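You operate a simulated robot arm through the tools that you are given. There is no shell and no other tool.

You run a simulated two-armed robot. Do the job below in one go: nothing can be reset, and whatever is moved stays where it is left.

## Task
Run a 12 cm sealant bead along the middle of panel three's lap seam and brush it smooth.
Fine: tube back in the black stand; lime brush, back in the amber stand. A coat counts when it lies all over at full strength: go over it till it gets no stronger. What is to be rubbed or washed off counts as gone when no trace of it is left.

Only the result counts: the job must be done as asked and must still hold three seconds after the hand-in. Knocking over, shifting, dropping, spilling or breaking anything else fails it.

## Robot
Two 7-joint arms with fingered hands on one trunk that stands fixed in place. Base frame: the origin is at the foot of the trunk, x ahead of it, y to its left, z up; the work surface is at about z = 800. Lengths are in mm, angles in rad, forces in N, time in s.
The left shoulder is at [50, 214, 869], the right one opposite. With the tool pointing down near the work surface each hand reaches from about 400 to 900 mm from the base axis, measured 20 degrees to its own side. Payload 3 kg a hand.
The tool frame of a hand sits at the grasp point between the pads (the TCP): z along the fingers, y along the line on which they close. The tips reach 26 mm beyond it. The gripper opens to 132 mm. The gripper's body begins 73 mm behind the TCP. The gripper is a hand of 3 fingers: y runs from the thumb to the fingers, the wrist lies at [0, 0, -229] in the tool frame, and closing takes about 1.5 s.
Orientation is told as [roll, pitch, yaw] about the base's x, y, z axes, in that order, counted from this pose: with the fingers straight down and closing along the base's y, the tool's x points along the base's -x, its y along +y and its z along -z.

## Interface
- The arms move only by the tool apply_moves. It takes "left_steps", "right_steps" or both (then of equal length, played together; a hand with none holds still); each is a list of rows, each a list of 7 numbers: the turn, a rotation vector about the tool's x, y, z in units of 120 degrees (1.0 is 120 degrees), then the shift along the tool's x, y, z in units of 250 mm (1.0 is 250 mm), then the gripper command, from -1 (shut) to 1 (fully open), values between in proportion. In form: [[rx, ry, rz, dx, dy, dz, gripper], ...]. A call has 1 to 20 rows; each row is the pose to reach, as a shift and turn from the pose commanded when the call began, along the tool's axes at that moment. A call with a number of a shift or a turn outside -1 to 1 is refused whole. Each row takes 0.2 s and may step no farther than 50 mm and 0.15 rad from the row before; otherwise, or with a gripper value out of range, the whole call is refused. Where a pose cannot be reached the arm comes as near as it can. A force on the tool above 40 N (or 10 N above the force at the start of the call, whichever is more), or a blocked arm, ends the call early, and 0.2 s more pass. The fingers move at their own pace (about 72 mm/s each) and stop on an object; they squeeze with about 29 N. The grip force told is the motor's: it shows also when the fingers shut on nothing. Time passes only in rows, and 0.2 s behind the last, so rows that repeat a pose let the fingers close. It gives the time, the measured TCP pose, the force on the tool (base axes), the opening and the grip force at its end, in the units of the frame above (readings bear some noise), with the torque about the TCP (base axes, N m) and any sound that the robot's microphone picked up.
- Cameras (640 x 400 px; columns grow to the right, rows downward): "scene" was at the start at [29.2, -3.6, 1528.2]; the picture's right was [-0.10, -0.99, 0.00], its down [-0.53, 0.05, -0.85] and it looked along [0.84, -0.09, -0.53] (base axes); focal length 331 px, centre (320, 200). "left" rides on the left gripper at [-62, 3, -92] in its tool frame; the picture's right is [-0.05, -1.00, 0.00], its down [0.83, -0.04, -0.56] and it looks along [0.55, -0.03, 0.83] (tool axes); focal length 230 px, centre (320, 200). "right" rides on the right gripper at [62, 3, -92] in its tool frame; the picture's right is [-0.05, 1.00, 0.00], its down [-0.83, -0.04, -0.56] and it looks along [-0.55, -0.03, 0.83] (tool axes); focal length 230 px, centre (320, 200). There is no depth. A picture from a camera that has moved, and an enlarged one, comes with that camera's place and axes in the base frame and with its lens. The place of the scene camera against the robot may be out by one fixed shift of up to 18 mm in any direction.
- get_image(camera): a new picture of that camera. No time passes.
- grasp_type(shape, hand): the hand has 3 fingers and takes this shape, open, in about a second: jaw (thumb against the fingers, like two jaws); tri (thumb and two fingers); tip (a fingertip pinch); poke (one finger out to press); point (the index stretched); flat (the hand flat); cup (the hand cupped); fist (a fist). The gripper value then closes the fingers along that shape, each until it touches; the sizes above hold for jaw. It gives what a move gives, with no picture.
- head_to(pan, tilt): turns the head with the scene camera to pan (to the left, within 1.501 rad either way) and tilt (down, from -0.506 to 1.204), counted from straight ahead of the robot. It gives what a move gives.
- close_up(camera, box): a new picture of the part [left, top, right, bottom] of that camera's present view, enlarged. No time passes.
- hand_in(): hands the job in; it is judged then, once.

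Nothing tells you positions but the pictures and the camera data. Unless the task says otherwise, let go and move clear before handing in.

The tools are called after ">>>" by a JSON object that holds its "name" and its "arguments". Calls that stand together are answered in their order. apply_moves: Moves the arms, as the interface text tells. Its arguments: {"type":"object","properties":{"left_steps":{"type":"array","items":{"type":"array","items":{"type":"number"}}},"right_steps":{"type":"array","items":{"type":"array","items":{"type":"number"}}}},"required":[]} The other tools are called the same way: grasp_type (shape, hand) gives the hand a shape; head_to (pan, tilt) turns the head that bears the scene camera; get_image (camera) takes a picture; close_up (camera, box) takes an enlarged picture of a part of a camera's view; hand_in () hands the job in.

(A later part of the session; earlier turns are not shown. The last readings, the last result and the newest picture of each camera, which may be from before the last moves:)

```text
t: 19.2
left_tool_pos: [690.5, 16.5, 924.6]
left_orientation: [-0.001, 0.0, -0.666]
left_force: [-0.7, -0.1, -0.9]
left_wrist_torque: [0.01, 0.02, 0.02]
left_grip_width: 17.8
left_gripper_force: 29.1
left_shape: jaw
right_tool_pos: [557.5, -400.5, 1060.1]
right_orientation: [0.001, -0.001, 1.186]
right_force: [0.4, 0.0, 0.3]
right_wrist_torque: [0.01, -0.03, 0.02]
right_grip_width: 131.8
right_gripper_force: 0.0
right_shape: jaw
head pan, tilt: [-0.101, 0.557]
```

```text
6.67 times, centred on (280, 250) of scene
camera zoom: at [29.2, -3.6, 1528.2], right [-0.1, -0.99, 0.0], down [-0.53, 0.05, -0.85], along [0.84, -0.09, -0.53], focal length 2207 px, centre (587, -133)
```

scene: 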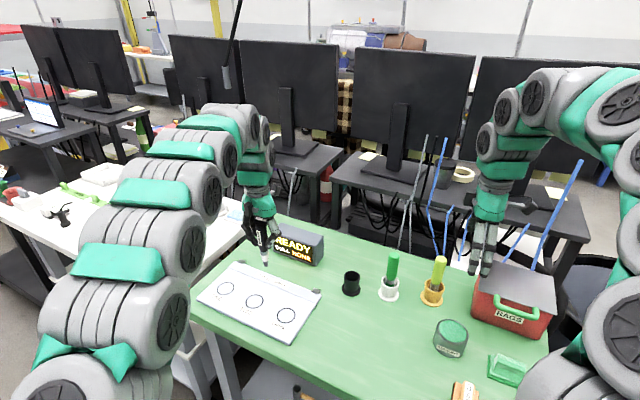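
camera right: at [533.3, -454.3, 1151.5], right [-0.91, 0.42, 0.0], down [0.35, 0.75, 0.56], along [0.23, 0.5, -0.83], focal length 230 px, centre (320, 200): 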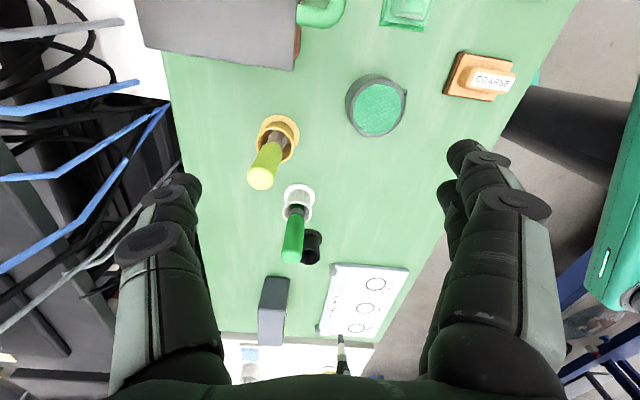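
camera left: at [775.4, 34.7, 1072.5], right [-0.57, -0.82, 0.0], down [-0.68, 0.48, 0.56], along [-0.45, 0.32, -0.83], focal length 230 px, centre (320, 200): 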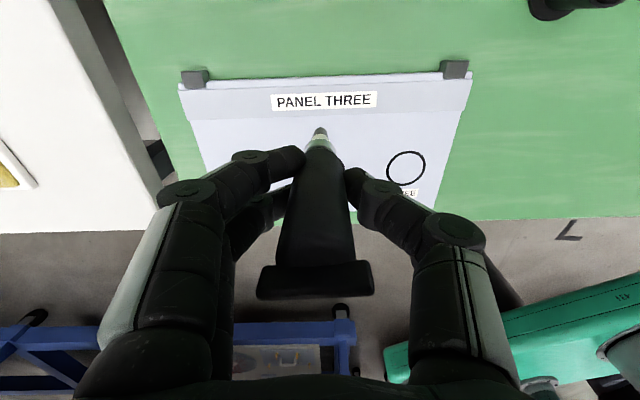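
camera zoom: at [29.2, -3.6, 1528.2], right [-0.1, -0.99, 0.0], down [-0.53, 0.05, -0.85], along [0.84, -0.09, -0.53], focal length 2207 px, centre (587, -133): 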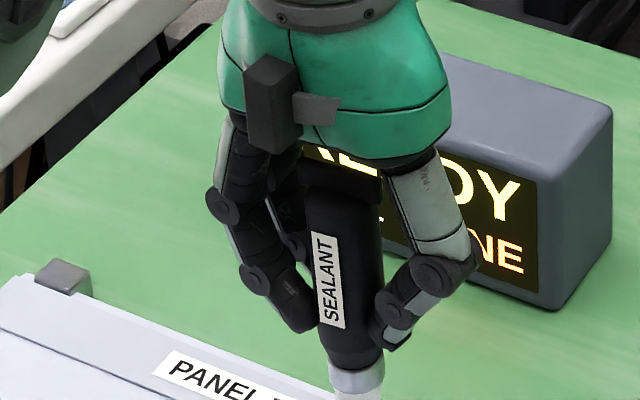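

The nozzle is lined up on the seam with a few millimetres still to go. I'll feel downward in 1 mm steps.

>>> {"name": "apply_moves", "arguments": {"left_steps": [[0, 0, 0, 0, 0, 0.004, -1], [0, 0, 0, 0, 0, 0.008, -1], [0, 0, 0, 0, 0, 0.012, -1]]}}

>>> {"name": "close_up", "arguments": {"camera": "left", "box": [270, 90, 370, 152]}}

>>> {"name": "close_up", "arguments": {"camera": "right", "box": [330, 250, 380, 300]}}

```text
t: 20.0
left_tool_pos: [691.6, 17.6, 922.3]
left_orientation: [-0.001, 0.0, -0.664]
left_force: [0.1, -0.3, -1.7]
left_wrist_torque: [0.0, 0.0, -0.02]
left_grip_width: 17.7
left_gripper_force: 28.8
left_shape: jaw
right_tool_pos: [559.0, -399.6, 1059.4]
right_orientation: [-0.001, -0.001, 1.187]
right_force: [-0.4, 0.3, -0.1]
right_wrist_torque: [-0.02, 0.02, 0.05]
right_grip_width: 131.8
right_gripper_force: 0.1
right_shape: jaw
head pan, tilt: [-0.101, 0.557]
```

```text
6.40 times, centred on (320, 121) of left
camera zoom: at [741.2, -17.5, 1014.8], right [-0.57, -0.82, 0.0], down [-0.68, 0.48, 0.56], along [-0.45, 0.32, -0.83], focal length 1472 px, centre (320, 706)
```

zoom: 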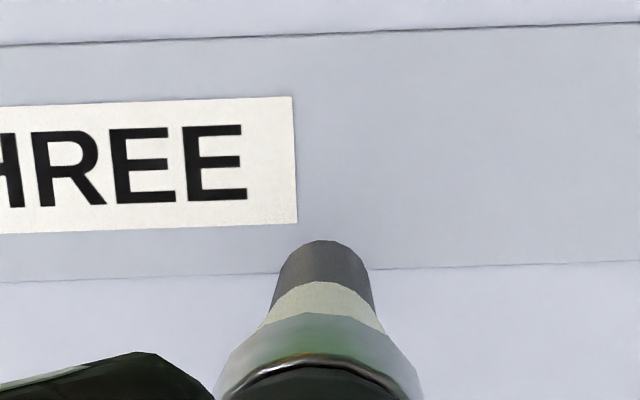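

```text
8.00 times, centred on (355, 275) of right
camera zoom: at [533.3, -454.3, 1151.5], right [-0.91, 0.42, 0.0], down [0.35, 0.75, 0.56], along [0.23, 0.5, -0.83], focal length 1841 px, centre (40, -400)
```

zoom: 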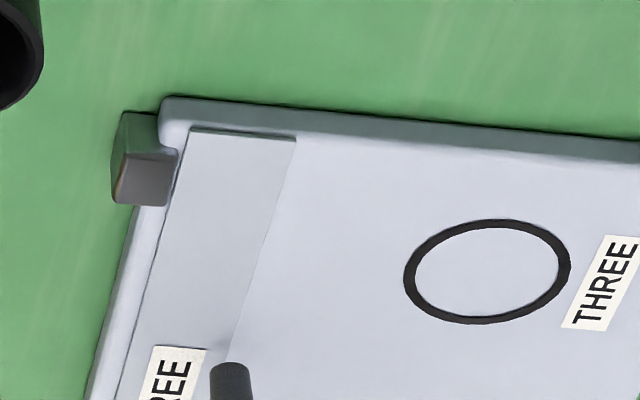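

Still no contact force. Further down in 1 mm steps.

>>> {"name": "apply_moves", "arguments": {"left_steps": [[0, 0, 0, 0, 0, 0.004, -1], [0, 0, 0, 0, 0, 0.008, -1], [0, 0, 0, 0, 0, 0.012, -1]]}}

>>> {"name": "close_up", "arguments": {"camera": "right", "box": [325, 270, 375, 320]}}

>>> {"name": "close_up", "arguments": {"camera": "left", "box": [270, 90, 370, 152]}}

```text
t: 20.8
left_tool_pos: [690.6, 17.1, 918.4]
left_orientation: [0.0, 0.001, -0.664]
left_force: [0.4, 0.7, -0.9]
left_wrist_torque: [-0.02, -0.03, 0.03]
left_grip_width: 17.5
left_gripper_force: 28.5
left_shape: jaw
right_tool_pos: [558.8, -399.8, 1059.6]
right_orientation: [0.0, -0.002, 1.186]
right_force: [0.5, 0.3, 0.8]
right_wrist_torque: [-0.03, 0.0, 0.03]
right_grip_width: 131.7
right_gripper_force: 0.1
right_shape: jaw
head pan, tilt: [-0.101, 0.557]
```

```text
8.00 times, centred on (350, 295) of right
camera zoom: at [533.3, -454.3, 1151.5], right [-0.91, 0.42, 0.0], down [0.35, 0.75, 0.56], along [0.23, 0.5, -0.83], focal length 1841 px, centre (80, -560)
```

zoom: 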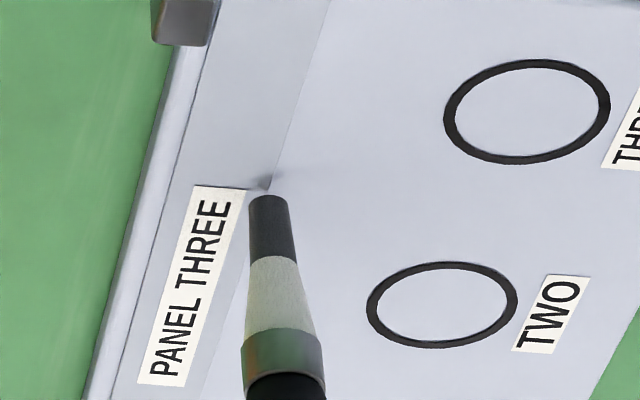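

```text
6.40 times, centred on (320, 121) of left
camera zoom: at [741.4, -17.2, 1012.2], right [-0.57, -0.82, 0.0], down [-0.68, 0.48, 0.56], along [-0.45, 0.32, -0.83], focal length 1472 px, centre (320, 706)
```

zoom: 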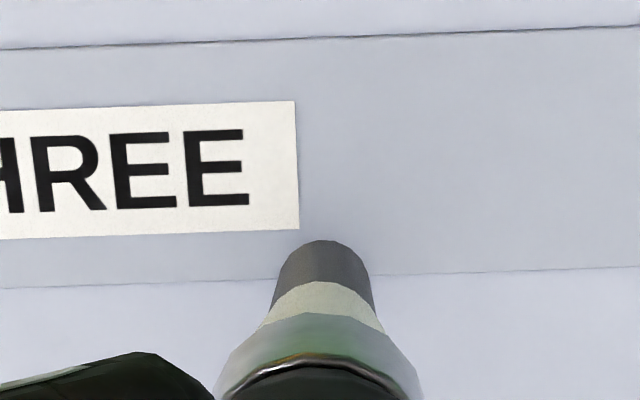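

A contact shadow shows close under the tip. A few more millimetres down.

>>> {"name": "apply_moves", "arguments": {"left_steps": [[0, 0, 0, 0, 0, 0.004, -1], [0, 0, 0, 0, 0, 0.008, -1], [0, 0, 0, 0, 0, 0.008, -1]]}}

>>> {"name": "close_up", "arguments": {"camera": "right", "box": [335, 275, 365, 305]}}

>>> {"name": "close_up", "arguments": {"camera": "left", "box": [270, 90, 370, 152]}}

```text
t: 21.6
left_tool_pos: [691.3, 19.4, 917.0]
left_orientation: [0.001, 0.0, -0.664]
left_force: [-0.5, 0.1, -1.2]
left_wrist_torque: [0.0, 0.0, -0.02]
left_grip_width: 17.9
left_gripper_force: 29.1
left_shape: jaw
right_tool_pos: [559.1, -399.3, 1058.9]
right_orientation: [0.001, 0.002, 1.189]
right_force: [-0.7, -0.5, -0.2]
right_wrist_torque: [0.0, 0.01, -0.02]
right_grip_width: 131.9
right_gripper_force: 0.2
right_shape: jaw
head pan, tilt: [-0.101, 0.557]
```

```text
13.33 times, centred on (350, 290) of right
camera zoom: at [533.3, -454.3, 1151.5], right [-0.91, 0.42, 0.0], down [0.35, 0.75, 0.56], along [0.23, 0.5, -0.83], focal length 3068 px, centre (-80, -1000)
```

zoom: 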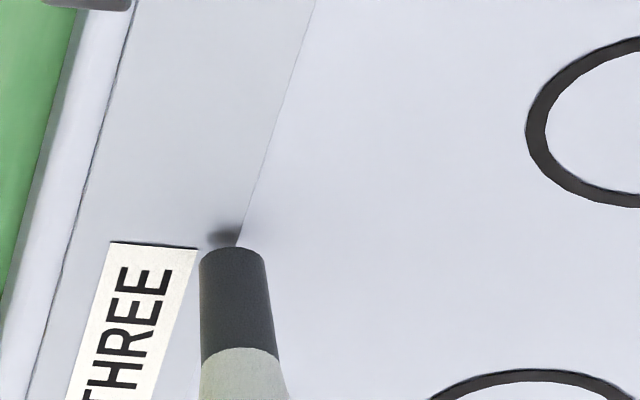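

```text
6.40 times, centred on (320, 121) of left
camera zoom: at [741.5, -17.8, 1010.3], right [-0.57, -0.82, 0.0], down [-0.68, 0.48, 0.56], along [-0.45, 0.32, -0.83], focal length 1472 px, centre (320, 706)
```

zoom: 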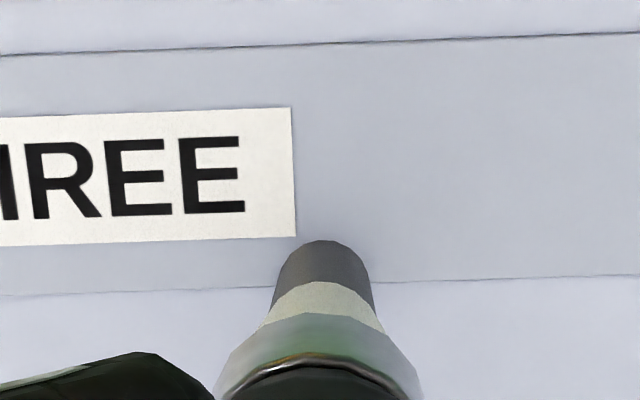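

Nearly touching and well centred on the seam. Two more careful steps.

>>> {"name": "apply_moves", "arguments": {"left_steps": [[0, 0, 0, 0, 0, 0.004, -1], [0, 0, 0, 0, 0, 0.006, -1], [0, 0, 0, 0, 0, 0.006, -1]]}}

>>> {"name": "close_up", "arguments": {"camera": "right", "box": [335, 275, 365, 305]}}

>>> {"name": "close_up", "arguments": {"camera": "left", "box": [270, 90, 370, 152]}}

```text
t: 22.4
left_tool_pos: [691.2, 18.0, 914.4]
left_orientation: [-0.002, 0.0, -0.663]
left_force: [-0.4, 0.4, -1.3]
left_wrist_torque: [-0.01, -0.04, -0.01]
left_grip_width: 17.8
left_gripper_force: 28.9
left_shape: jaw
right_tool_pos: [557.7, -399.7, 1060.4]
right_orientation: [0.001, 0.002, 1.187]
right_force: [0.5, 0.4, -0.7]
right_wrist_torque: [-0.03, -0.02, 0.02]
right_grip_width: 131.9
right_gripper_force: 0.0
right_shape: jaw
head pan, tilt: [-0.101, 0.557]
```

```text
13.33 times, centred on (350, 290) of right
camera zoom: at [533.3, -454.3, 1151.5], right [-0.91, 0.42, 0.0], down [0.35, 0.75, 0.56], along [0.23, 0.5, -0.83], focal length 3068 px, centre (-80, -1000)
```

zoom: 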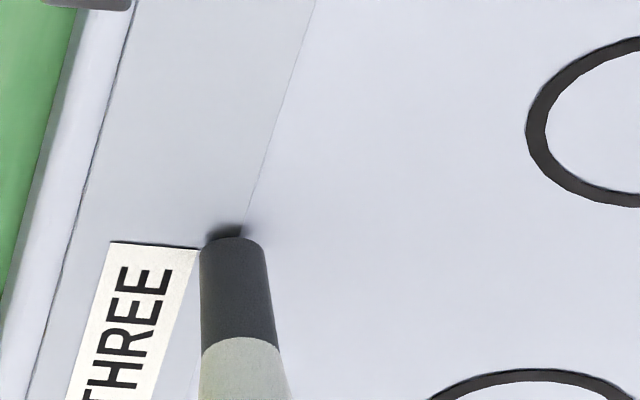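

```text
6.40 times, centred on (320, 121) of left
camera zoom: at [741.5, -17.1, 1008.0], right [-0.57, -0.82, 0.0], down [-0.68, 0.48, 0.56], along [-0.45, 0.32, -0.83], focal length 1472 px, centre (320, 706)
```

zoom: 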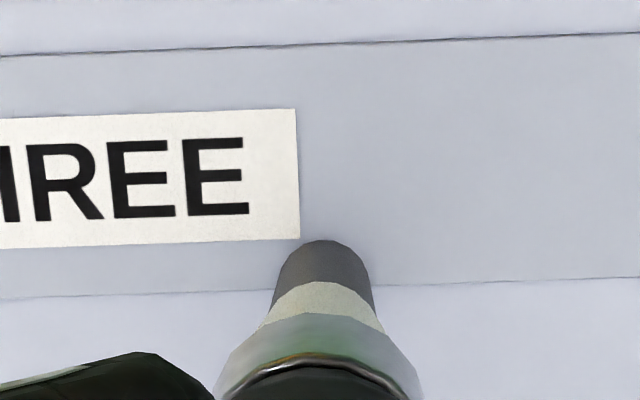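

The tip sits about 1 mm to the strip's side; I'll correct that while stepping down further.

>>> {"name": "apply_moves", "arguments": {"left_steps": [[0, 0, 0, 0.004, 0, 0.003, -1], [0, 0, 0, 0.004, 0, 0.006, -1], [0, 0, 0, 0.004, 0, 0.006, -1]]}}

>>> {"name": "close_up", "arguments": {"camera": "right", "box": [335, 275, 365, 305]}}

>>> {"name": "close_up", "arguments": {"camera": "left", "box": [270, 90, 370, 152]}}

```text
t: 23.2
left_tool_pos: [689.2, 20.4, 912.8]
left_orientation: [0.001, 0.002, -0.662]
left_force: [-0.8, 0.4, -0.8]
left_wrist_torque: [-0.02, 0.0, -0.01]
left_grip_width: 17.8
left_gripper_force: 29.0
left_shape: jaw
right_tool_pos: [558.4, -399.2, 1060.3]
right_orientation: [0.001, 0.0, 1.187]
right_force: [0.5, 0.5, -0.7]
right_wrist_torque: [-0.01, 0.0, 0.0]
right_grip_width: 131.6
right_gripper_force: 0.1
right_shape: jaw
head pan, tilt: [-0.101, 0.557]
```

```text
13.33 times, centred on (350, 290) of right
camera zoom: at [533.3, -454.3, 1151.5], right [-0.91, 0.42, 0.0], down [0.35, 0.75, 0.56], along [0.23, 0.5, -0.83], focal length 3068 px, centre (-80, -1000)
```

zoom: 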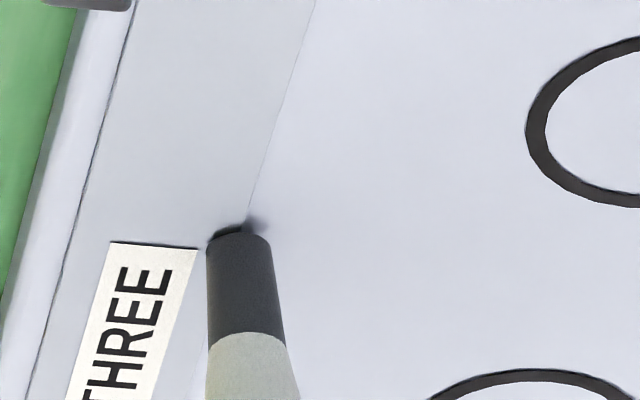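

```text
6.40 times, centred on (320, 121) of left
camera zoom: at [740.4, -16.1, 1006.6], right [-0.57, -0.82, 0.0], down [-0.68, 0.48, 0.56], along [-0.45, 0.32, -0.83], focal length 1472 px, centre (320, 706)
```

zoom: 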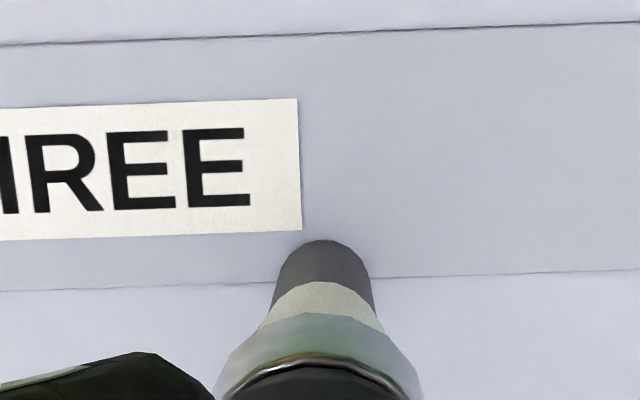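

Centred now, with the shadow nearly under the tip. Continuing down.

>>> {"name": "apply_moves", "arguments": {"left_steps": [[0, 0, 0, 0, 0, 0.003, -1], [0, 0, 0, 0, 0, 0.006, -1], [0, 0, 0, 0, 0, 0.006, -1]]}}

>>> {"name": "close_up", "arguments": {"camera": "right", "box": [335, 275, 365, 305]}}

```text
t: 24.0
left_tool_pos: [690.1, 19.0, 912.3]
left_orientation: [0.001, 0.0, -0.663]
left_force: [-0.7, -0.3, -1.0]
left_wrist_torque: [0.01, 0.01, -0.02]
left_grip_width: 17.6
left_gripper_force: 29.2
left_shape: jaw
right_tool_pos: [558.7, -400.1, 1059.1]
right_orientation: [0.0, 0.001, 1.189]
right_force: [1.4, -0.3, 0.3]
right_wrist_torque: [-0.01, -0.04, -0.01]
right_grip_width: 131.9
right_gripper_force: 0.0
right_shape: jaw
head pan, tilt: [-0.101, 0.557]
```

```text
13.33 times, centred on (350, 290) of right
camera zoom: at [533.3, -454.3, 1151.5], right [-0.91, 0.42, 0.0], down [0.35, 0.75, 0.56], along [0.23, 0.5, -0.83], focal length 3068 px, centre (-80, -1000)
```

zoom: 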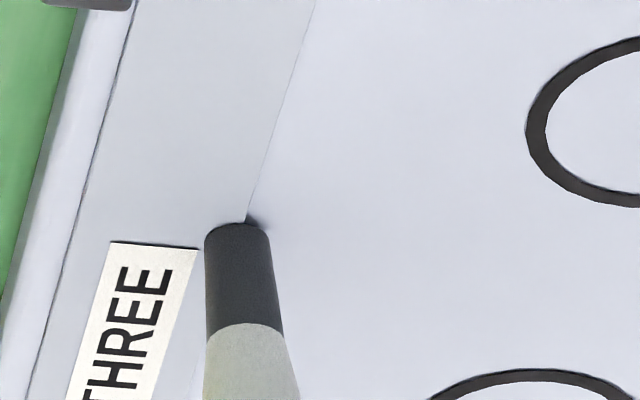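

The shadow has nearly closed up. Another 1 mm down, watching for force.

>>> {"name": "apply_moves", "arguments": {"left_steps": [[0, 0, 0, 0, 0, 0.003, -1], [0, 0, 0, 0, 0, 0.005, -1], [0, 0, 0, 0, 0, 0.005, -1]]}}

>>> {"name": "close_up", "arguments": {"camera": "right", "box": [335, 275, 365, 305]}}

>>> {"name": "close_up", "arguments": {"camera": "left", "box": [270, 90, 370, 152]}}

```text
t: 24.8
left_tool_pos: [689.7, 19.0, 911.6]
left_orientation: [0.0, 0.001, -0.663]
left_force: [-0.1, -0.4, -0.8]
left_wrist_torque: [-0.03, -0.01, 0.01]
left_grip_width: 17.7
left_gripper_force: 29.5
left_shape: jaw
right_tool_pos: [558.7, -399.6, 1058.7]
right_orientation: [0.001, -0.002, 1.185]
right_force: [0.4, 0.0, -0.3]
right_wrist_torque: [-0.05, -0.01, 0.01]
right_grip_width: 131.6
right_gripper_force: 0.0
right_shape: jaw
head pan, tilt: [-0.101, 0.557]
```

```text
13.33 times, centred on (350, 290) of right
camera zoom: at [533.3, -454.3, 1151.5], right [-0.91, 0.42, 0.0], down [0.35, 0.75, 0.56], along [0.23, 0.5, -0.83], focal length 3068 px, centre (-80, -1000)
```

zoom: 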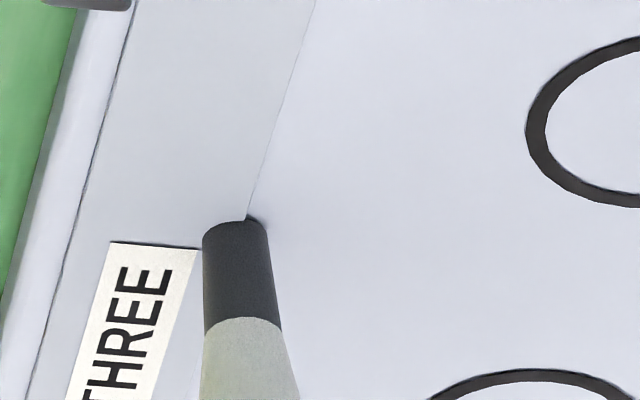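

```text
6.40 times, centred on (320, 121) of left
camera zoom: at [740.8, -16.5, 1003.9], right [-0.57, -0.82, 0.0], down [-0.68, 0.48, 0.56], along [-0.45, 0.32, -0.83], focal length 1472 px, centre (320, 706)
```

zoom: 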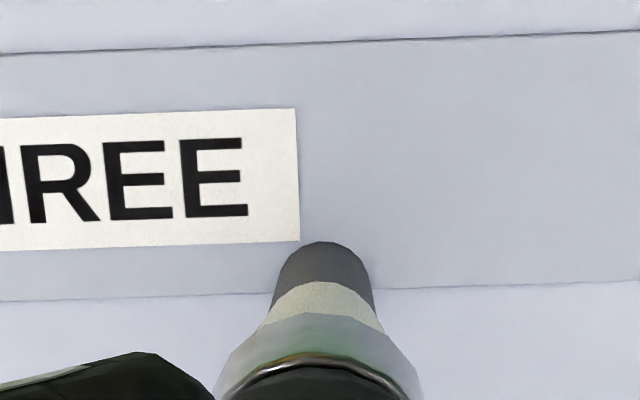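

Close to or at contact, though the force reading doesn't show it yet. One more millimetre.

>>> {"name": "apply_moves", "arguments": {"left_steps": [[0, 0, 0, 0, 0, 0.002, -1], [0, 0, 0, 0, 0, 0.004, -1], [0, 0, 0, 0, 0, 0.004, -1]]}}

>>> {"name": "close_up", "arguments": {"camera": "right", "box": [335, 275, 365, 305]}}

>>> {"name": "close_up", "arguments": {"camera": "left", "box": [270, 90, 370, 152]}}

```text
t: 25.6
left_tool_pos: [690.1, 17.2, 909.6]
left_orientation: [0.001, -0.002, -0.664]
left_force: [-0.3, 0.5, -0.5]
left_wrist_torque: [-0.01, -0.01, 0.0]
left_grip_width: 17.8
left_gripper_force: 28.7
left_shape: jaw
right_tool_pos: [559.5, -398.8, 1059.4]
right_orientation: [0.0, -0.001, 1.187]
right_force: [-0.4, -0.3, -0.5]
right_wrist_torque: [-0.01, 0.0, -0.01]
right_grip_width: 131.9
right_gripper_force: 0.1
right_shape: jaw
head pan, tilt: [-0.101, 0.557]
```

```text
13.33 times, centred on (350, 290) of right
camera zoom: at [533.3, -454.3, 1151.5], right [-0.91, 0.42, 0.0], down [0.35, 0.75, 0.56], along [0.23, 0.5, -0.83], focal length 3068 px, centre (-80, -1000)
```

zoom: 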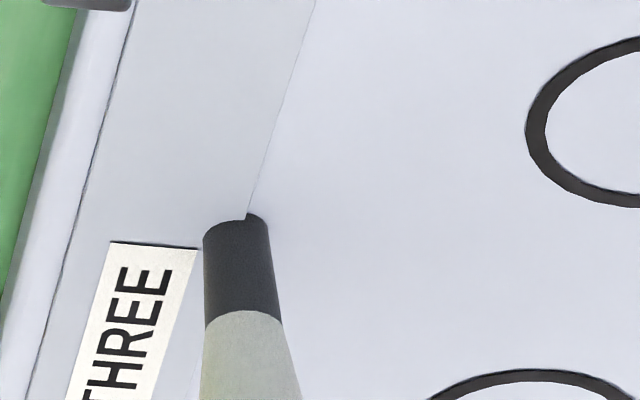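

```text
6.40 times, centred on (320, 121) of left
camera zoom: at [740.5, -16.7, 1002.9], right [-0.57, -0.82, 0.0], down [-0.68, 0.48, 0.56], along [-0.45, 0.32, -0.83], focal length 1472 px, centre (320, 706)
```

zoom: 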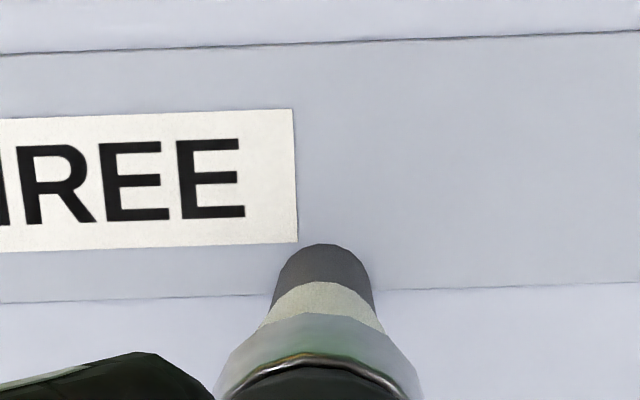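

The tip is now in the step of the seam. I'll back up 2 mm to the exact start and try a short slow drag along the seam to see whether sealant is laid.

>>> {"name": "apply_moves", "arguments": {"left_steps": [[0, 0, 0, -0.0006, -0.008, 0, -1], [0, 0, 0, -0.0006, -0.008, 0, -1], [0, 0, 0, 0, 0, 0, -1], [0, 0, 0, 0.0006, 0.008, 0, -1], [0, 0, 0, 0.0012, 0.016, 0, -1], [0, 0, 0, 0.0019, 0.024, 0, -1], [0, 0, 0, 0.0025, 0.032, 0, -1], [0, 0, 0, 0.0032, 0.04, 0, -1]]}}

>>> {"name": "close_up", "arguments": {"camera": "right", "box": [330, 275, 360, 305]}}

>>> {"name": "close_up", "arguments": {"camera": "left", "box": [270, 90, 370, 152]}}

```text
t: 27.4
left_tool_pos: [696.8, 27.4, 911.0]
left_orientation: [0.001, 0.0, -0.663]
left_force: [-1.2, -0.6, -0.8]
left_wrist_torque: [0.01, -0.03, 0.01]
left_grip_width: 17.8
left_gripper_force: 28.4
left_shape: jaw
right_tool_pos: [558.0, -399.9, 1059.1]
right_orientation: [0.0, -0.001, 1.188]
right_force: [-0.5, 0.4, -0.4]
right_wrist_torque: [0.01, 0.02, 0.0]
right_grip_width: 131.9
right_gripper_force: 0.1
right_shape: jaw
head pan, tilt: [-0.101, 0.557]
```

```text
13.33 times, centred on (345, 290) of right
camera zoom: at [533.3, -454.2, 1151.5], right [-0.91, 0.42, 0.0], down [0.35, 0.75, 0.56], along [0.23, 0.5, -0.83], focal length 3068 px, centre (-13, -1000)
```

zoom: 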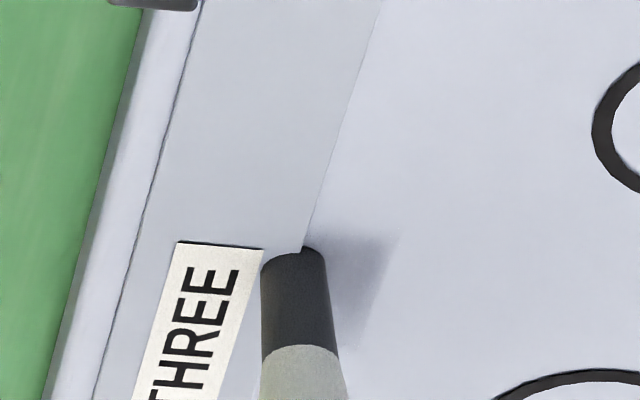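

```text
6.40 times, centred on (320, 121) of left
camera zoom: at [746.2, -7.9, 1002.7], right [-0.57, -0.82, 0.0], down [-0.68, 0.48, 0.56], along [-0.46, 0.32, -0.83], focal length 1472 px, centre (320, 706)
```

zoom: 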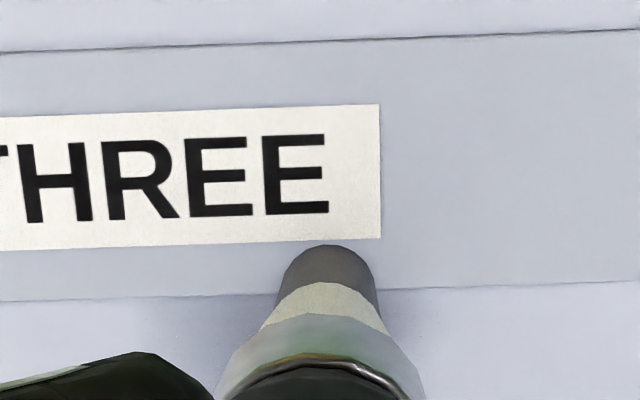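

No sealant yet and no force; the tip dips past the strip's surface but hasn't reached the lower sheet. I'll feel further down.

>>> {"name": "apply_moves", "arguments": {"left_steps": [[0, 0, 0, 0, 0, 0.002, -1], [0, 0, 0, 0, 0, 0.004, -1], [0, 0, 0, 0, 0, 0.006, -1], [0, 0, 0, 0, 0, 0.006, -1]]}}

>>> {"name": "close_up", "arguments": {"camera": "right", "box": [330, 275, 360, 305]}}

>>> {"name": "close_up", "arguments": {"camera": "left", "box": [270, 90, 370, 152]}}

```text
t: 28.4
left_tool_pos: [694.9, 26.8, 908.8]
left_orientation: [0.0, -0.002, -0.663]
left_force: [-0.5, -0.9, 17.0]
left_wrist_torque: [0.02, 0.01, 0.01]
left_grip_width: 18.4
left_gripper_force: 28.8
left_shape: jaw
right_tool_pos: [559.1, -400.7, 1059.7]
right_orientation: [0.001, -0.002, 1.187]
right_force: [0.4, 0.0, -0.1]
right_wrist_torque: [-0.02, -0.02, 0.01]
right_grip_width: 132.0
right_gripper_force: 0.0
right_shape: jaw
head pan, tilt: [-0.101, 0.557]
```

```text
13.33 times, centred on (345, 290) of right
camera zoom: at [533.1, -454.3, 1151.6], right [-0.91, 0.42, 0.0], down [0.35, 0.75, 0.56], along [0.23, 0.5, -0.83], focal length 3068 px, centre (-13, -1000)
```

zoom: 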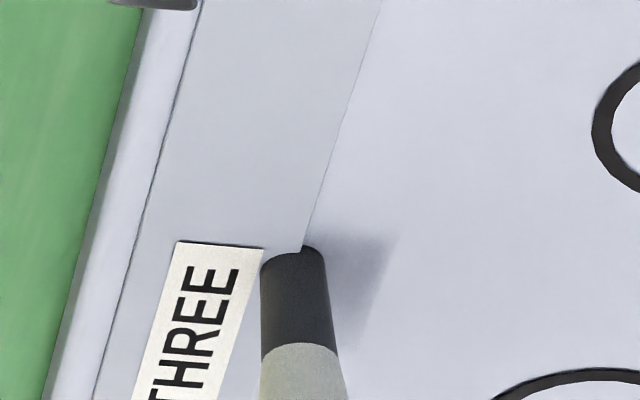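

```text
6.40 times, centred on (320, 121) of left
camera zoom: at [745.9, -8.3, 1001.7], right [-0.57, -0.82, 0.0], down [-0.68, 0.48, 0.55], along [-0.45, 0.32, -0.83], focal length 1472 px, centre (320, 706)
```

zoom: 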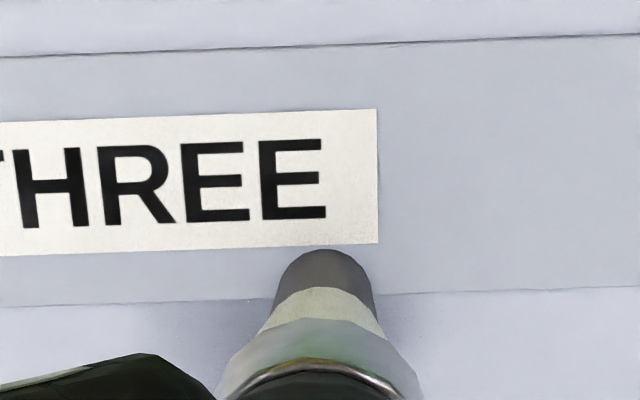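

Contact at last: about 17 N. I'll ease off by half a millimetre and drag a centimetre back along the seam to see if sealant is laid.

>>> {"name": "apply_moves", "arguments": {"left_steps": [[0, 0, 0, 0, 0, -0.002, -1], [0, 0, 0, -0.0008, -0.01, -0.002, -1], [0, 0, 0, -0.0016, -0.02, -0.002, -1], [0, 0, 0, -0.0024, -0.03, -0.002, -1], [0, 0, 0, -0.0032, -0.04, -0.002, -1]]}}

>>> {"name": "close_up", "arguments": {"camera": "right", "box": [330, 275, 360, 305]}}

>>> {"name": "close_up", "arguments": {"camera": "left", "box": [270, 90, 370, 152]}}

```text
t: 29.6
left_tool_pos: [689.2, 18.8, 908.7]
left_orientation: [0.001, 0.001, -0.665]
left_force: [0.7, 0.9, 2.7]
left_wrist_torque: [0.12, -0.06, -0.01]
left_grip_width: 18.3
left_gripper_force: 28.9
left_shape: jaw
right_tool_pos: [557.6, -400.2, 1060.0]
right_orientation: [-0.002, 0.0, 1.186]
right_force: [0.9, -0.1, 0.0]
right_wrist_torque: [0.01, 0.02, 0.03]
right_grip_width: 132.0
right_gripper_force: 0.1
right_shape: jaw
head pan, tilt: [-0.101, 0.557]
```

```text
13.33 times, centred on (345, 290) of right
camera zoom: at [533.2, -454.3, 1151.6], right [-0.91, 0.42, 0.0], down [0.35, 0.75, 0.56], along [0.23, 0.5, -0.83], focal length 3068 px, centre (-13, -1000)
```

zoom: 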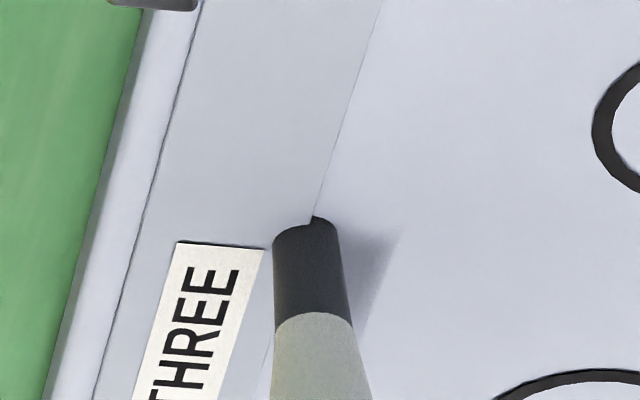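

```text
6.40 times, centred on (320, 121) of left
camera zoom: at [739.6, -16.7, 1002.2], right [-0.58, -0.82, 0.0], down [-0.68, 0.48, 0.56], along [-0.45, 0.32, -0.83], focal length 1472 px, centre (320, 706)
```

zoom: 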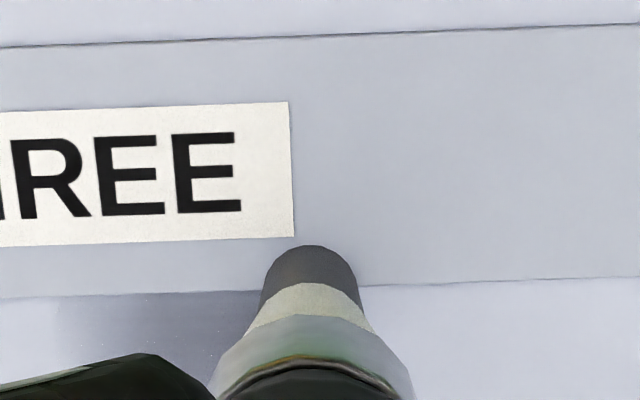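

A faint darker patch seems to have appeared on the panel beside the tip. I'll lift a little and look at it properly.

>>> {"name": "apply_moves", "arguments": {"left_steps": [[0, 0, 0, 0, 0, -0.03, -1], [0, 0, 0, 0, 0, -0.06, -1], [0, 0, 0, 0, 0, -0.12, -1], [0, 0, 0, 0, 0, -0.12, -1]]}}

>>> {"name": "close_up", "arguments": {"camera": "right", "box": [310, 260, 380, 320]}}

>>> {"name": "close_up", "arguments": {"camera": "left", "box": [240, 70, 400, 170]}}

>>> {"name": "close_up", "arguments": {"camera": "scene", "box": [190, 220, 340, 340]}}

```text
t: 30.6
left_tool_pos: [689.5, 18.8, 941.1]
left_orientation: [-0.001, 0.002, -0.663]
left_force: [-0.1, -1.0, -1.5]
left_wrist_torque: [-0.03, -0.04, 0.0]
left_grip_width: 18.0
left_gripper_force: 28.9
left_shape: jaw
right_tool_pos: [557.8, -399.0, 1060.1]
right_orientation: [-0.001, 0.0, 1.188]
right_force: [0.4, 0.7, 0.4]
right_wrist_torque: [-0.02, 0.03, 0.02]
right_grip_width: 132.0
right_gripper_force: 0.0
right_shape: jaw
head pan, tilt: [-0.101, 0.557]
```

```text
6.67 times, centred on (345, 290) of right
camera zoom: at [533.3, -454.2, 1151.5], right [-0.91, 0.42, 0.0], down [0.35, 0.75, 0.56], along [0.23, 0.5, -0.83], focal length 1534 px, centre (153, -400)
```

zoom: 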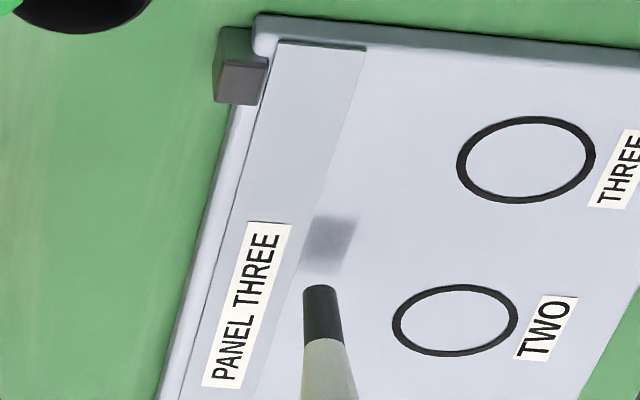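

```text
4.00 times, centred on (320, 120) of left
camera zoom: at [739.9, -16.7, 1033.0], right [-0.57, -0.82, 0.0], down [-0.68, 0.48, 0.56], along [-0.45, 0.32, -0.83], focal length 920 px, centre (320, 520)
```

zoom: 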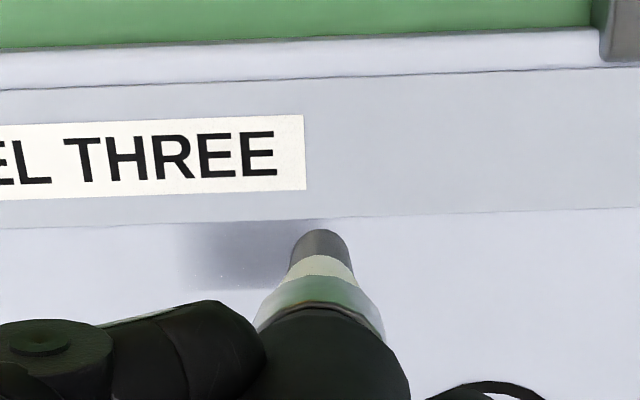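

```text
3.33 times, centred on (265, 280) of scene
camera zoom: at [29.2, -3.6, 1528.2], right [-0.1, -0.99, 0.0], down [-0.53, 0.05, -0.85], along [0.84, -0.09, -0.53], focal length 1103 px, centre (503, -67)
```

zoom: 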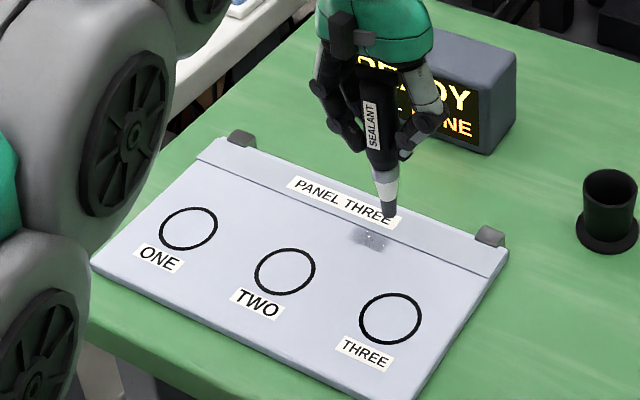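

Sealant is indeed laid: a grey, wet-looking patch along the seam. Let me look at its size more closely.

>>> {"name": "close_up", "arguments": {"camera": "scene", "box": [260, 245, 300, 270]}}

>>> {"name": "close_up", "arguments": {"camera": "left", "box": [260, 100, 340, 150]}}

>>> {"name": "close_up", "arguments": {"camera": "right", "box": [330, 280, 360, 305]}}

>>> {"name": "close_up", "arguments": {"camera": "scene", "box": [265, 220, 335, 270]}}

```text
16.00 times, centred on (280, 258) of scene
camera zoom: at [29.2, -3.6, 1528.2], right [-0.1, -0.99, 0.0], down [-0.53, 0.05, -0.85], along [0.84, -0.09, -0.53], focal length 5296 px, centre (960, -720)
```

zoom: 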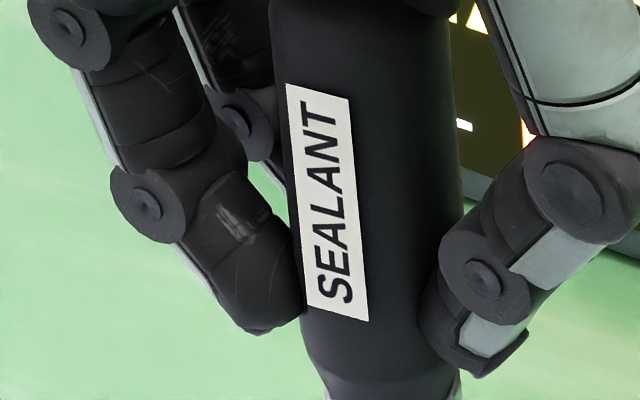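

```text
8.00 times, centred on (300, 125) of left
camera zoom: at [739.9, -16.7, 1033.0], right [-0.57, -0.82, 0.0], down [-0.68, 0.48, 0.56], along [-0.45, 0.32, -0.83], focal length 1841 px, centre (480, 800)
```

zoom: 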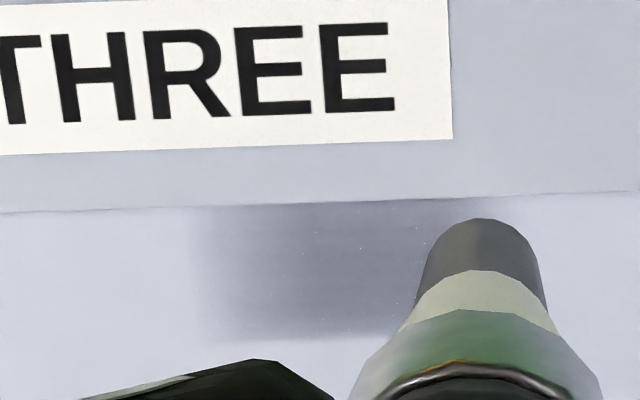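

```text
16.00 times, centred on (345, 292) of right
camera zoom: at [533.3, -454.2, 1151.5], right [-0.91, 0.42, 0.0], down [0.35, 0.75, 0.56], along [0.23, 0.5, -0.83], focal length 3681 px, centre (-80, -1280)
```

zoom: 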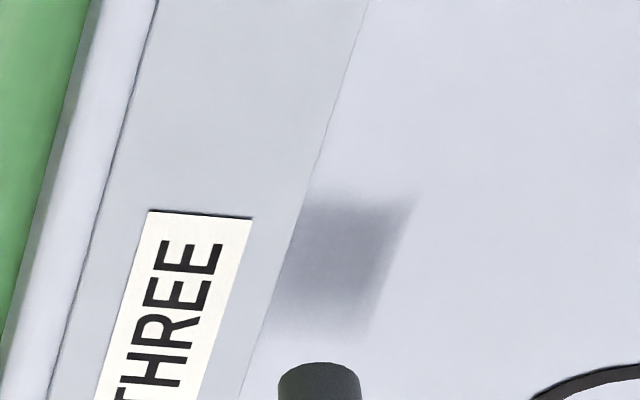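

```text
8.00 times, centred on (300, 245) of scene
camera zoom: at [29.2, -3.6, 1528.2], right [-0.1, -0.99, 0.0], down [-0.53, 0.05, -0.85], along [0.84, -0.09, -0.53], focal length 2648 px, centre (480, -160)
```

zoom: 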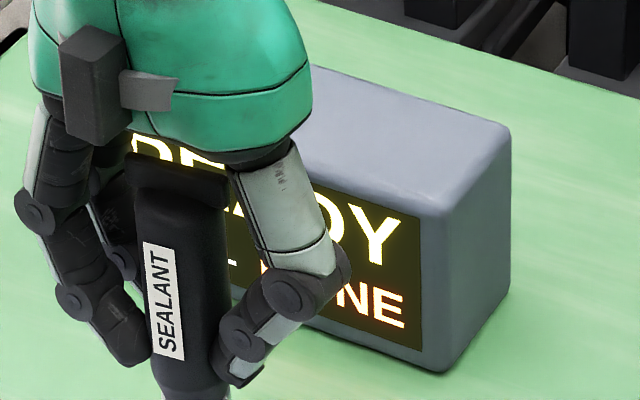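

The sealant is laid in a segment right where the nozzle touched, so light contact is enough. I'll lower again and drag slowly along the seam toward the far end, half of the way first.

>>> {"name": "apply_moves", "arguments": {"left_steps": [[0, 0, 0, 0, 0, 0.05, -1], [0, 0, 0, 0, 0, 0.09, -1], [0, 0, 0, 0, 0, 0.11, -1], [0, 0, 0, 0, 0, 0.119, -1], [0, 0, 0, 0.0013, 0.016, 0.119, -1], [0, 0, 0, 0.0025, 0.032, 0.119, -1], [0, 0, 0, 0.0038, 0.048, 0.119, -1], [0, 0, 0, 0.0051, 0.064, 0.119, -1], [0, 0, 0, 0.0063, 0.08, 0.119, -1], [0, 0, 0, 0.0076, 0.096, 0.119, -1], [0, 0, 0, 0.0088, 0.112, 0.119, -1], [0, 0, 0, 0.0101, 0.128, 0.119, -1], [0, 0, 0, 0.0114, 0.144, 0.119, -1], [0, 0, 0, 0.0126, 0.16, 0.119, -1], [0, 0, 0, 0.0139, 0.176, 0.119, -1], [0, 0, 0, 0.0152, 0.192, 0.119, -1], [0, 0, 0, 0.0164, 0.208, 0.119, -1], [0, 0, 0, 0.0177, 0.224, 0.119, -1]]}}

>>> {"name": "close_up", "arguments": {"camera": "right", "box": [310, 270, 380, 330]}}

>>> {"name": "close_up", "arguments": {"camera": "left", "box": [240, 70, 400, 170]}}

>>> {"name": "close_up", "arguments": {"camera": "scene", "box": [190, 220, 340, 340]}}

```text
t: 34.4
left_tool_pos: [721.0, 64.9, 909.3]
left_orientation: [-0.001, 0.0, -0.664]
left_force: [-0.7, -1.0, 3.8]
left_wrist_torque: [-0.05, 0.05, -0.04]
left_grip_width: 18.2
left_gripper_force: 29.1
left_shape: jaw
right_tool_pos: [559.4, -399.6, 1060.0]
right_orientation: [0.0, 0.0, 1.188]
right_force: [0.1, 0.1, -0.2]
right_wrist_torque: [0.01, 0.04, 0.0]
right_grip_width: 131.9
right_gripper_force: 0.0
right_shape: jaw
head pan, tilt: [-0.101, 0.557]
```

```text
6.67 times, centred on (345, 300) of right
camera zoom: at [533.2, -454.3, 1151.5], right [-0.91, 0.42, 0.0], down [0.35, 0.75, 0.56], along [0.23, 0.5, -0.83], focal length 1534 px, centre (153, -467)
```

zoom: 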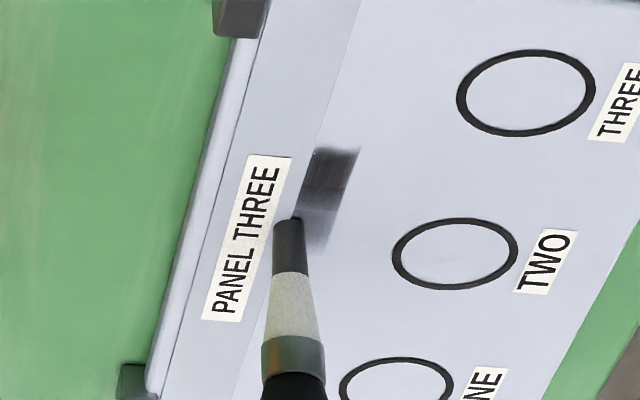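

```text
4.00 times, centred on (320, 120) of left
camera zoom: at [770.7, 29.5, 1002.4], right [-0.57, -0.82, 0.0], down [-0.68, 0.48, 0.56], along [-0.45, 0.32, -0.83], focal length 920 px, centre (320, 520)
```

zoom: 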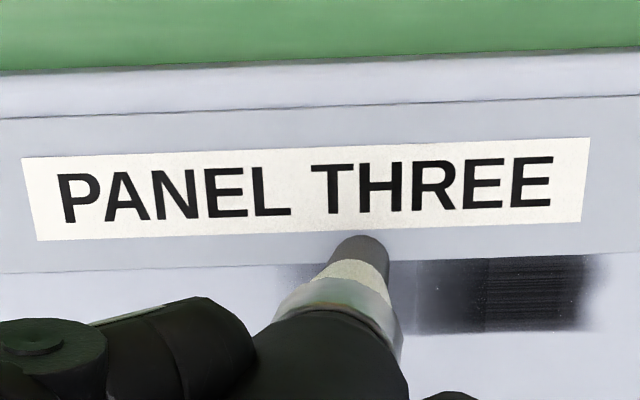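

```text
3.33 times, centred on (265, 280) of scene
camera zoom: at [29.1, -3.6, 1528.2], right [-0.1, -0.99, 0.0], down [-0.53, 0.05, -0.85], along [0.84, -0.09, -0.53], focal length 1103 px, centre (503, -67)
```

zoom: 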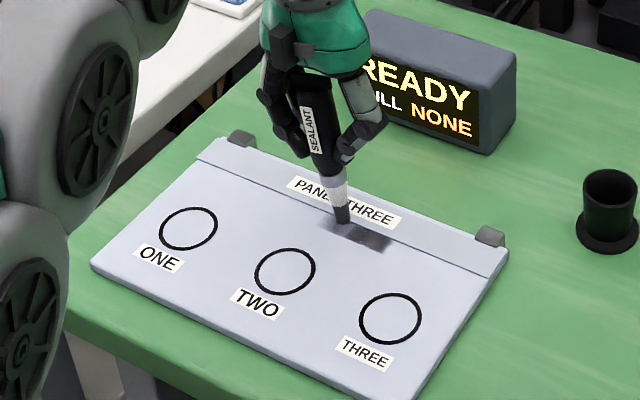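

The bead is building up along the seam; the tube has tilted slightly in the grip from drag, so I'll lighten the contact and continue to the far end.

>>> {"name": "apply_moves", "arguments": {"left_steps": [[0, 0, 0, 0, 0, -0.003, -1], [0, 0, 0, 0.0013, 0.016, -0.003, -1], [0, 0, 0, 0.0025, 0.032, -0.003, -1], [0, 0, 0, 0.0038, 0.048, -0.003, -1], [0, 0, 0, 0.0051, 0.064, -0.003, -1], [0, 0, 0, 0.0063, 0.08, -0.003, -1], [0, 0, 0, 0.0076, 0.096, -0.003, -1], [0, 0, 0, 0.0088, 0.112, -0.003, -1], [0, 0, 0, 0.0101, 0.128, -0.003, -1], [0, 0, 0, 0.0114, 0.144, -0.003, -1], [0, 0, 0, 0.0126, 0.16, -0.003, -1], [0, 0, 0, 0.0139, 0.176, -0.003, -1], [0, 0, 0, 0.0152, 0.192, -0.003, -1], [0, 0, 0, 0.0164, 0.208, -0.003, -1], [0, 0, 0, 0.0177, 0.224, -0.003, -1], [0, 0, 0, 0.019, 0.24, -0.003, -1]]}}

>>> {"name": "close_up", "arguments": {"camera": "right", "box": [310, 270, 380, 330]}}

>>> {"name": "close_up", "arguments": {"camera": "left", "box": [240, 70, 480, 220]}}

>>> {"name": "close_up", "arguments": {"camera": "scene", "box": [190, 220, 340, 340]}}

```text
t: 37.8
left_tool_pos: [753.0, 114.9, 909.7]
left_orientation: [0.0, -0.001, -0.665]
left_force: [-0.2, -1.5, 3.1]
left_wrist_torque: [-0.07, 0.05, 0.03]
left_grip_width: 18.1
left_gripper_force: 29.4
left_shape: jaw
right_tool_pos: [558.8, -400.3, 1059.3]
right_orientation: [0.003, 0.0, 1.188]
right_force: [0.6, -0.6, 0.4]
right_wrist_torque: [0.01, 0.01, 0.01]
right_grip_width: 132.1
right_gripper_force: 0.0
right_shape: jaw
head pan, tilt: [-0.101, 0.557]
```

```text
6.67 times, centred on (345, 300) of right
camera zoom: at [533.2, -454.3, 1151.6], right [-0.91, 0.42, 0.0], down [0.35, 0.75, 0.56], along [0.23, 0.5, -0.83], focal length 1534 px, centre (153, -467)
```

zoom: 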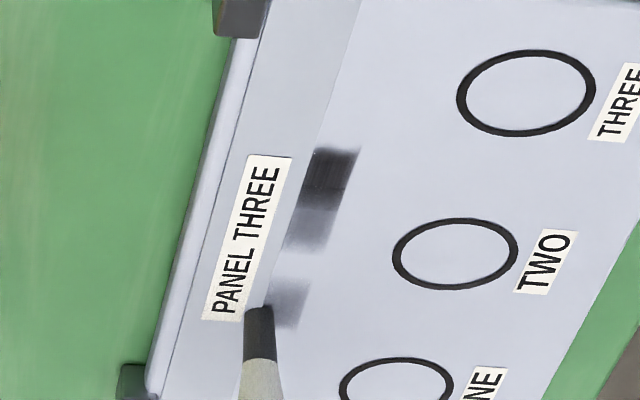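

```text
2.67 times, centred on (360, 145) of left
camera zoom: at [803.8, 79.7, 1002.5], right [-0.57, -0.82, 0.0], down [-0.68, 0.48, 0.56], along [-0.45, 0.32, -0.83], focal length 614 px, centre (213, 347)
```

zoom: 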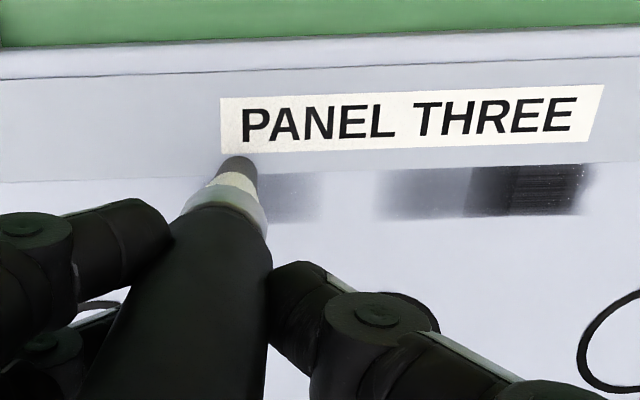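

```text
3.33 times, centred on (265, 280) of scene
camera zoom: at [29.1, -3.6, 1528.2], right [-0.1, -0.99, 0.0], down [-0.53, 0.05, -0.85], along [0.84, -0.09, -0.53], focal length 1103 px, centre (503, -67)
```

zoom: 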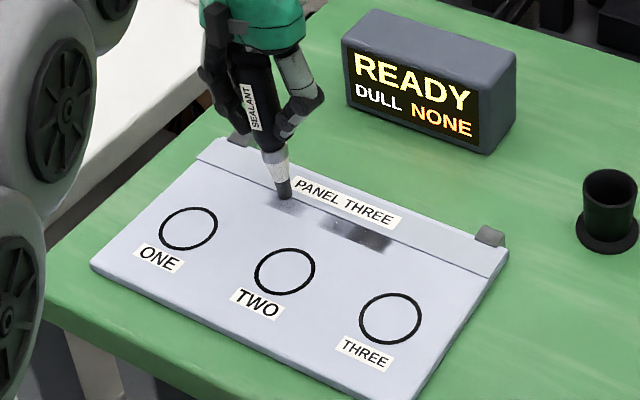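

Contact is needed for laying: the lighter stretch in the middle got none. I'll press slightly more, finish to the +60 end and come back along the seam.

>>> {"name": "apply_moves", "arguments": {"left_steps": [[0, 0, 0, 0, 0, 0.002, -1], [0, 0, 0, 0.0013, 0.018, 0.003, -1], [0, 0, 0, 0.0028, 0.036, 0.003, -1], [0, 0, 0, 0.0016, 0.02, 0.003, -1], [0, 0, 0, 0.0, 0.0, 0.003, -1], [0, 0, 0, -0.0016, -0.02, 0.003, -1], [0, 0, 0, -0.0032, -0.04, 0.003, -1], [0, 0, 0, -0.0047, -0.06, 0.003, -1], [0, 0, 0, -0.0063, -0.08, 0.003, -1], [0, 0, 0, -0.0079, -0.1, 0.003, -1], [0, 0, 0, -0.0095, -0.12, 0.003, -1], [0, 0, 0, -0.0111, -0.14, 0.003, -1], [0, 0, 0, -0.0126, -0.16, 0.003, -1], [0, 0, 0, -0.0142, -0.18, 0.003, -1], [0, 0, 0, -0.0158, -0.2, 0.003, -1], [0, 0, 0, -0.0174, -0.22, 0.003, -1], [0, 0, 0, -0.019, -0.24, 0.003, -1]]}}

>>> {"name": "close_up", "arguments": {"camera": "left", "box": [180, 70, 420, 220]}}

>>> {"name": "close_up", "arguments": {"camera": "right", "box": [310, 270, 380, 330]}}

>>> {"name": "close_up", "arguments": {"camera": "scene", "box": [190, 220, 340, 340]}}

```text
t: 41.4
left_tool_pos: [721.2, 64.0, 909.0]
left_orientation: [-0.001, -0.001, -0.666]
left_force: [0.2, 1.4, 4.6]
left_wrist_torque: [0.11, -0.09, -0.01]
left_grip_width: 18.0
left_gripper_force: 28.8
left_shape: jaw
right_tool_pos: [559.2, -399.9, 1060.2]
right_orientation: [-0.001, 0.002, 1.187]
right_force: [0.4, -0.7, -0.4]
right_wrist_torque: [0.0, 0.04, 0.02]
right_grip_width: 131.8
right_gripper_force: 0.0
right_shape: jaw
head pan, tilt: [-0.101, 0.557]
```

```text
2.67 times, centred on (300, 145) of left
camera zoom: at [771.7, 29.3, 1002.1], right [-0.57, -0.82, 0.0], down [-0.68, 0.48, 0.55], along [-0.45, 0.32, -0.83], focal length 614 px, centre (373, 347)
```

zoom: 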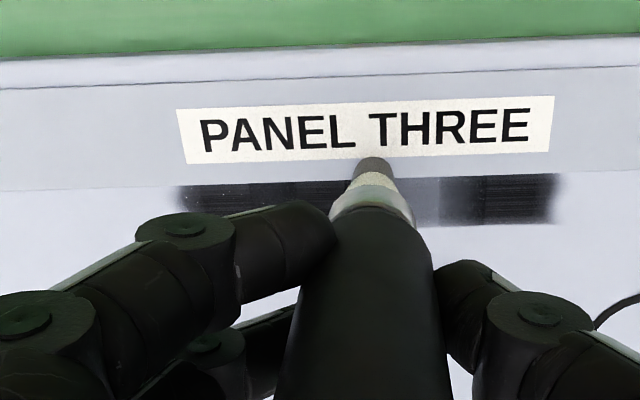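

```text
6.67 times, centred on (345, 300) of right
camera zoom: at [533.3, -454.3, 1151.6], right [-0.91, 0.42, 0.0], down [0.35, 0.75, 0.56], along [0.23, 0.5, -0.83], focal length 1534 px, centre (153, -467)
```

zoom: 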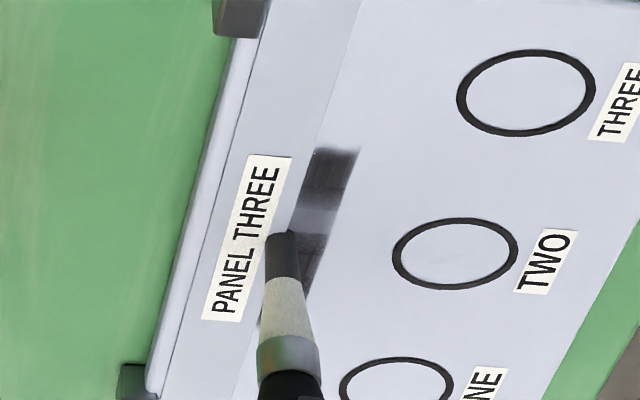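

```text
3.33 times, centred on (265, 280) of scene
camera zoom: at [29.1, -3.6, 1528.2], right [-0.1, -0.99, 0.0], down [-0.53, 0.05, -0.85], along [0.84, -0.09, -0.53], focal length 1103 px, centre (503, -67)
```

zoom: 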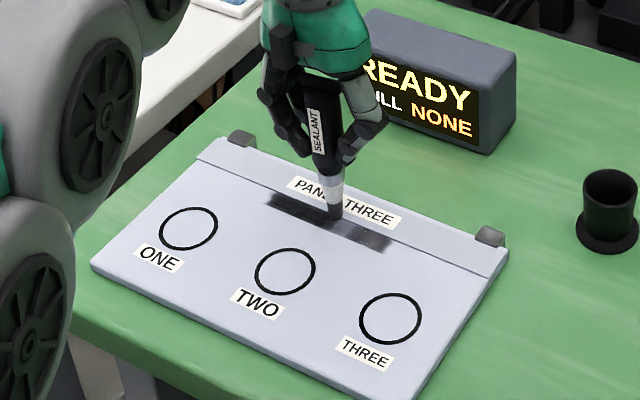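

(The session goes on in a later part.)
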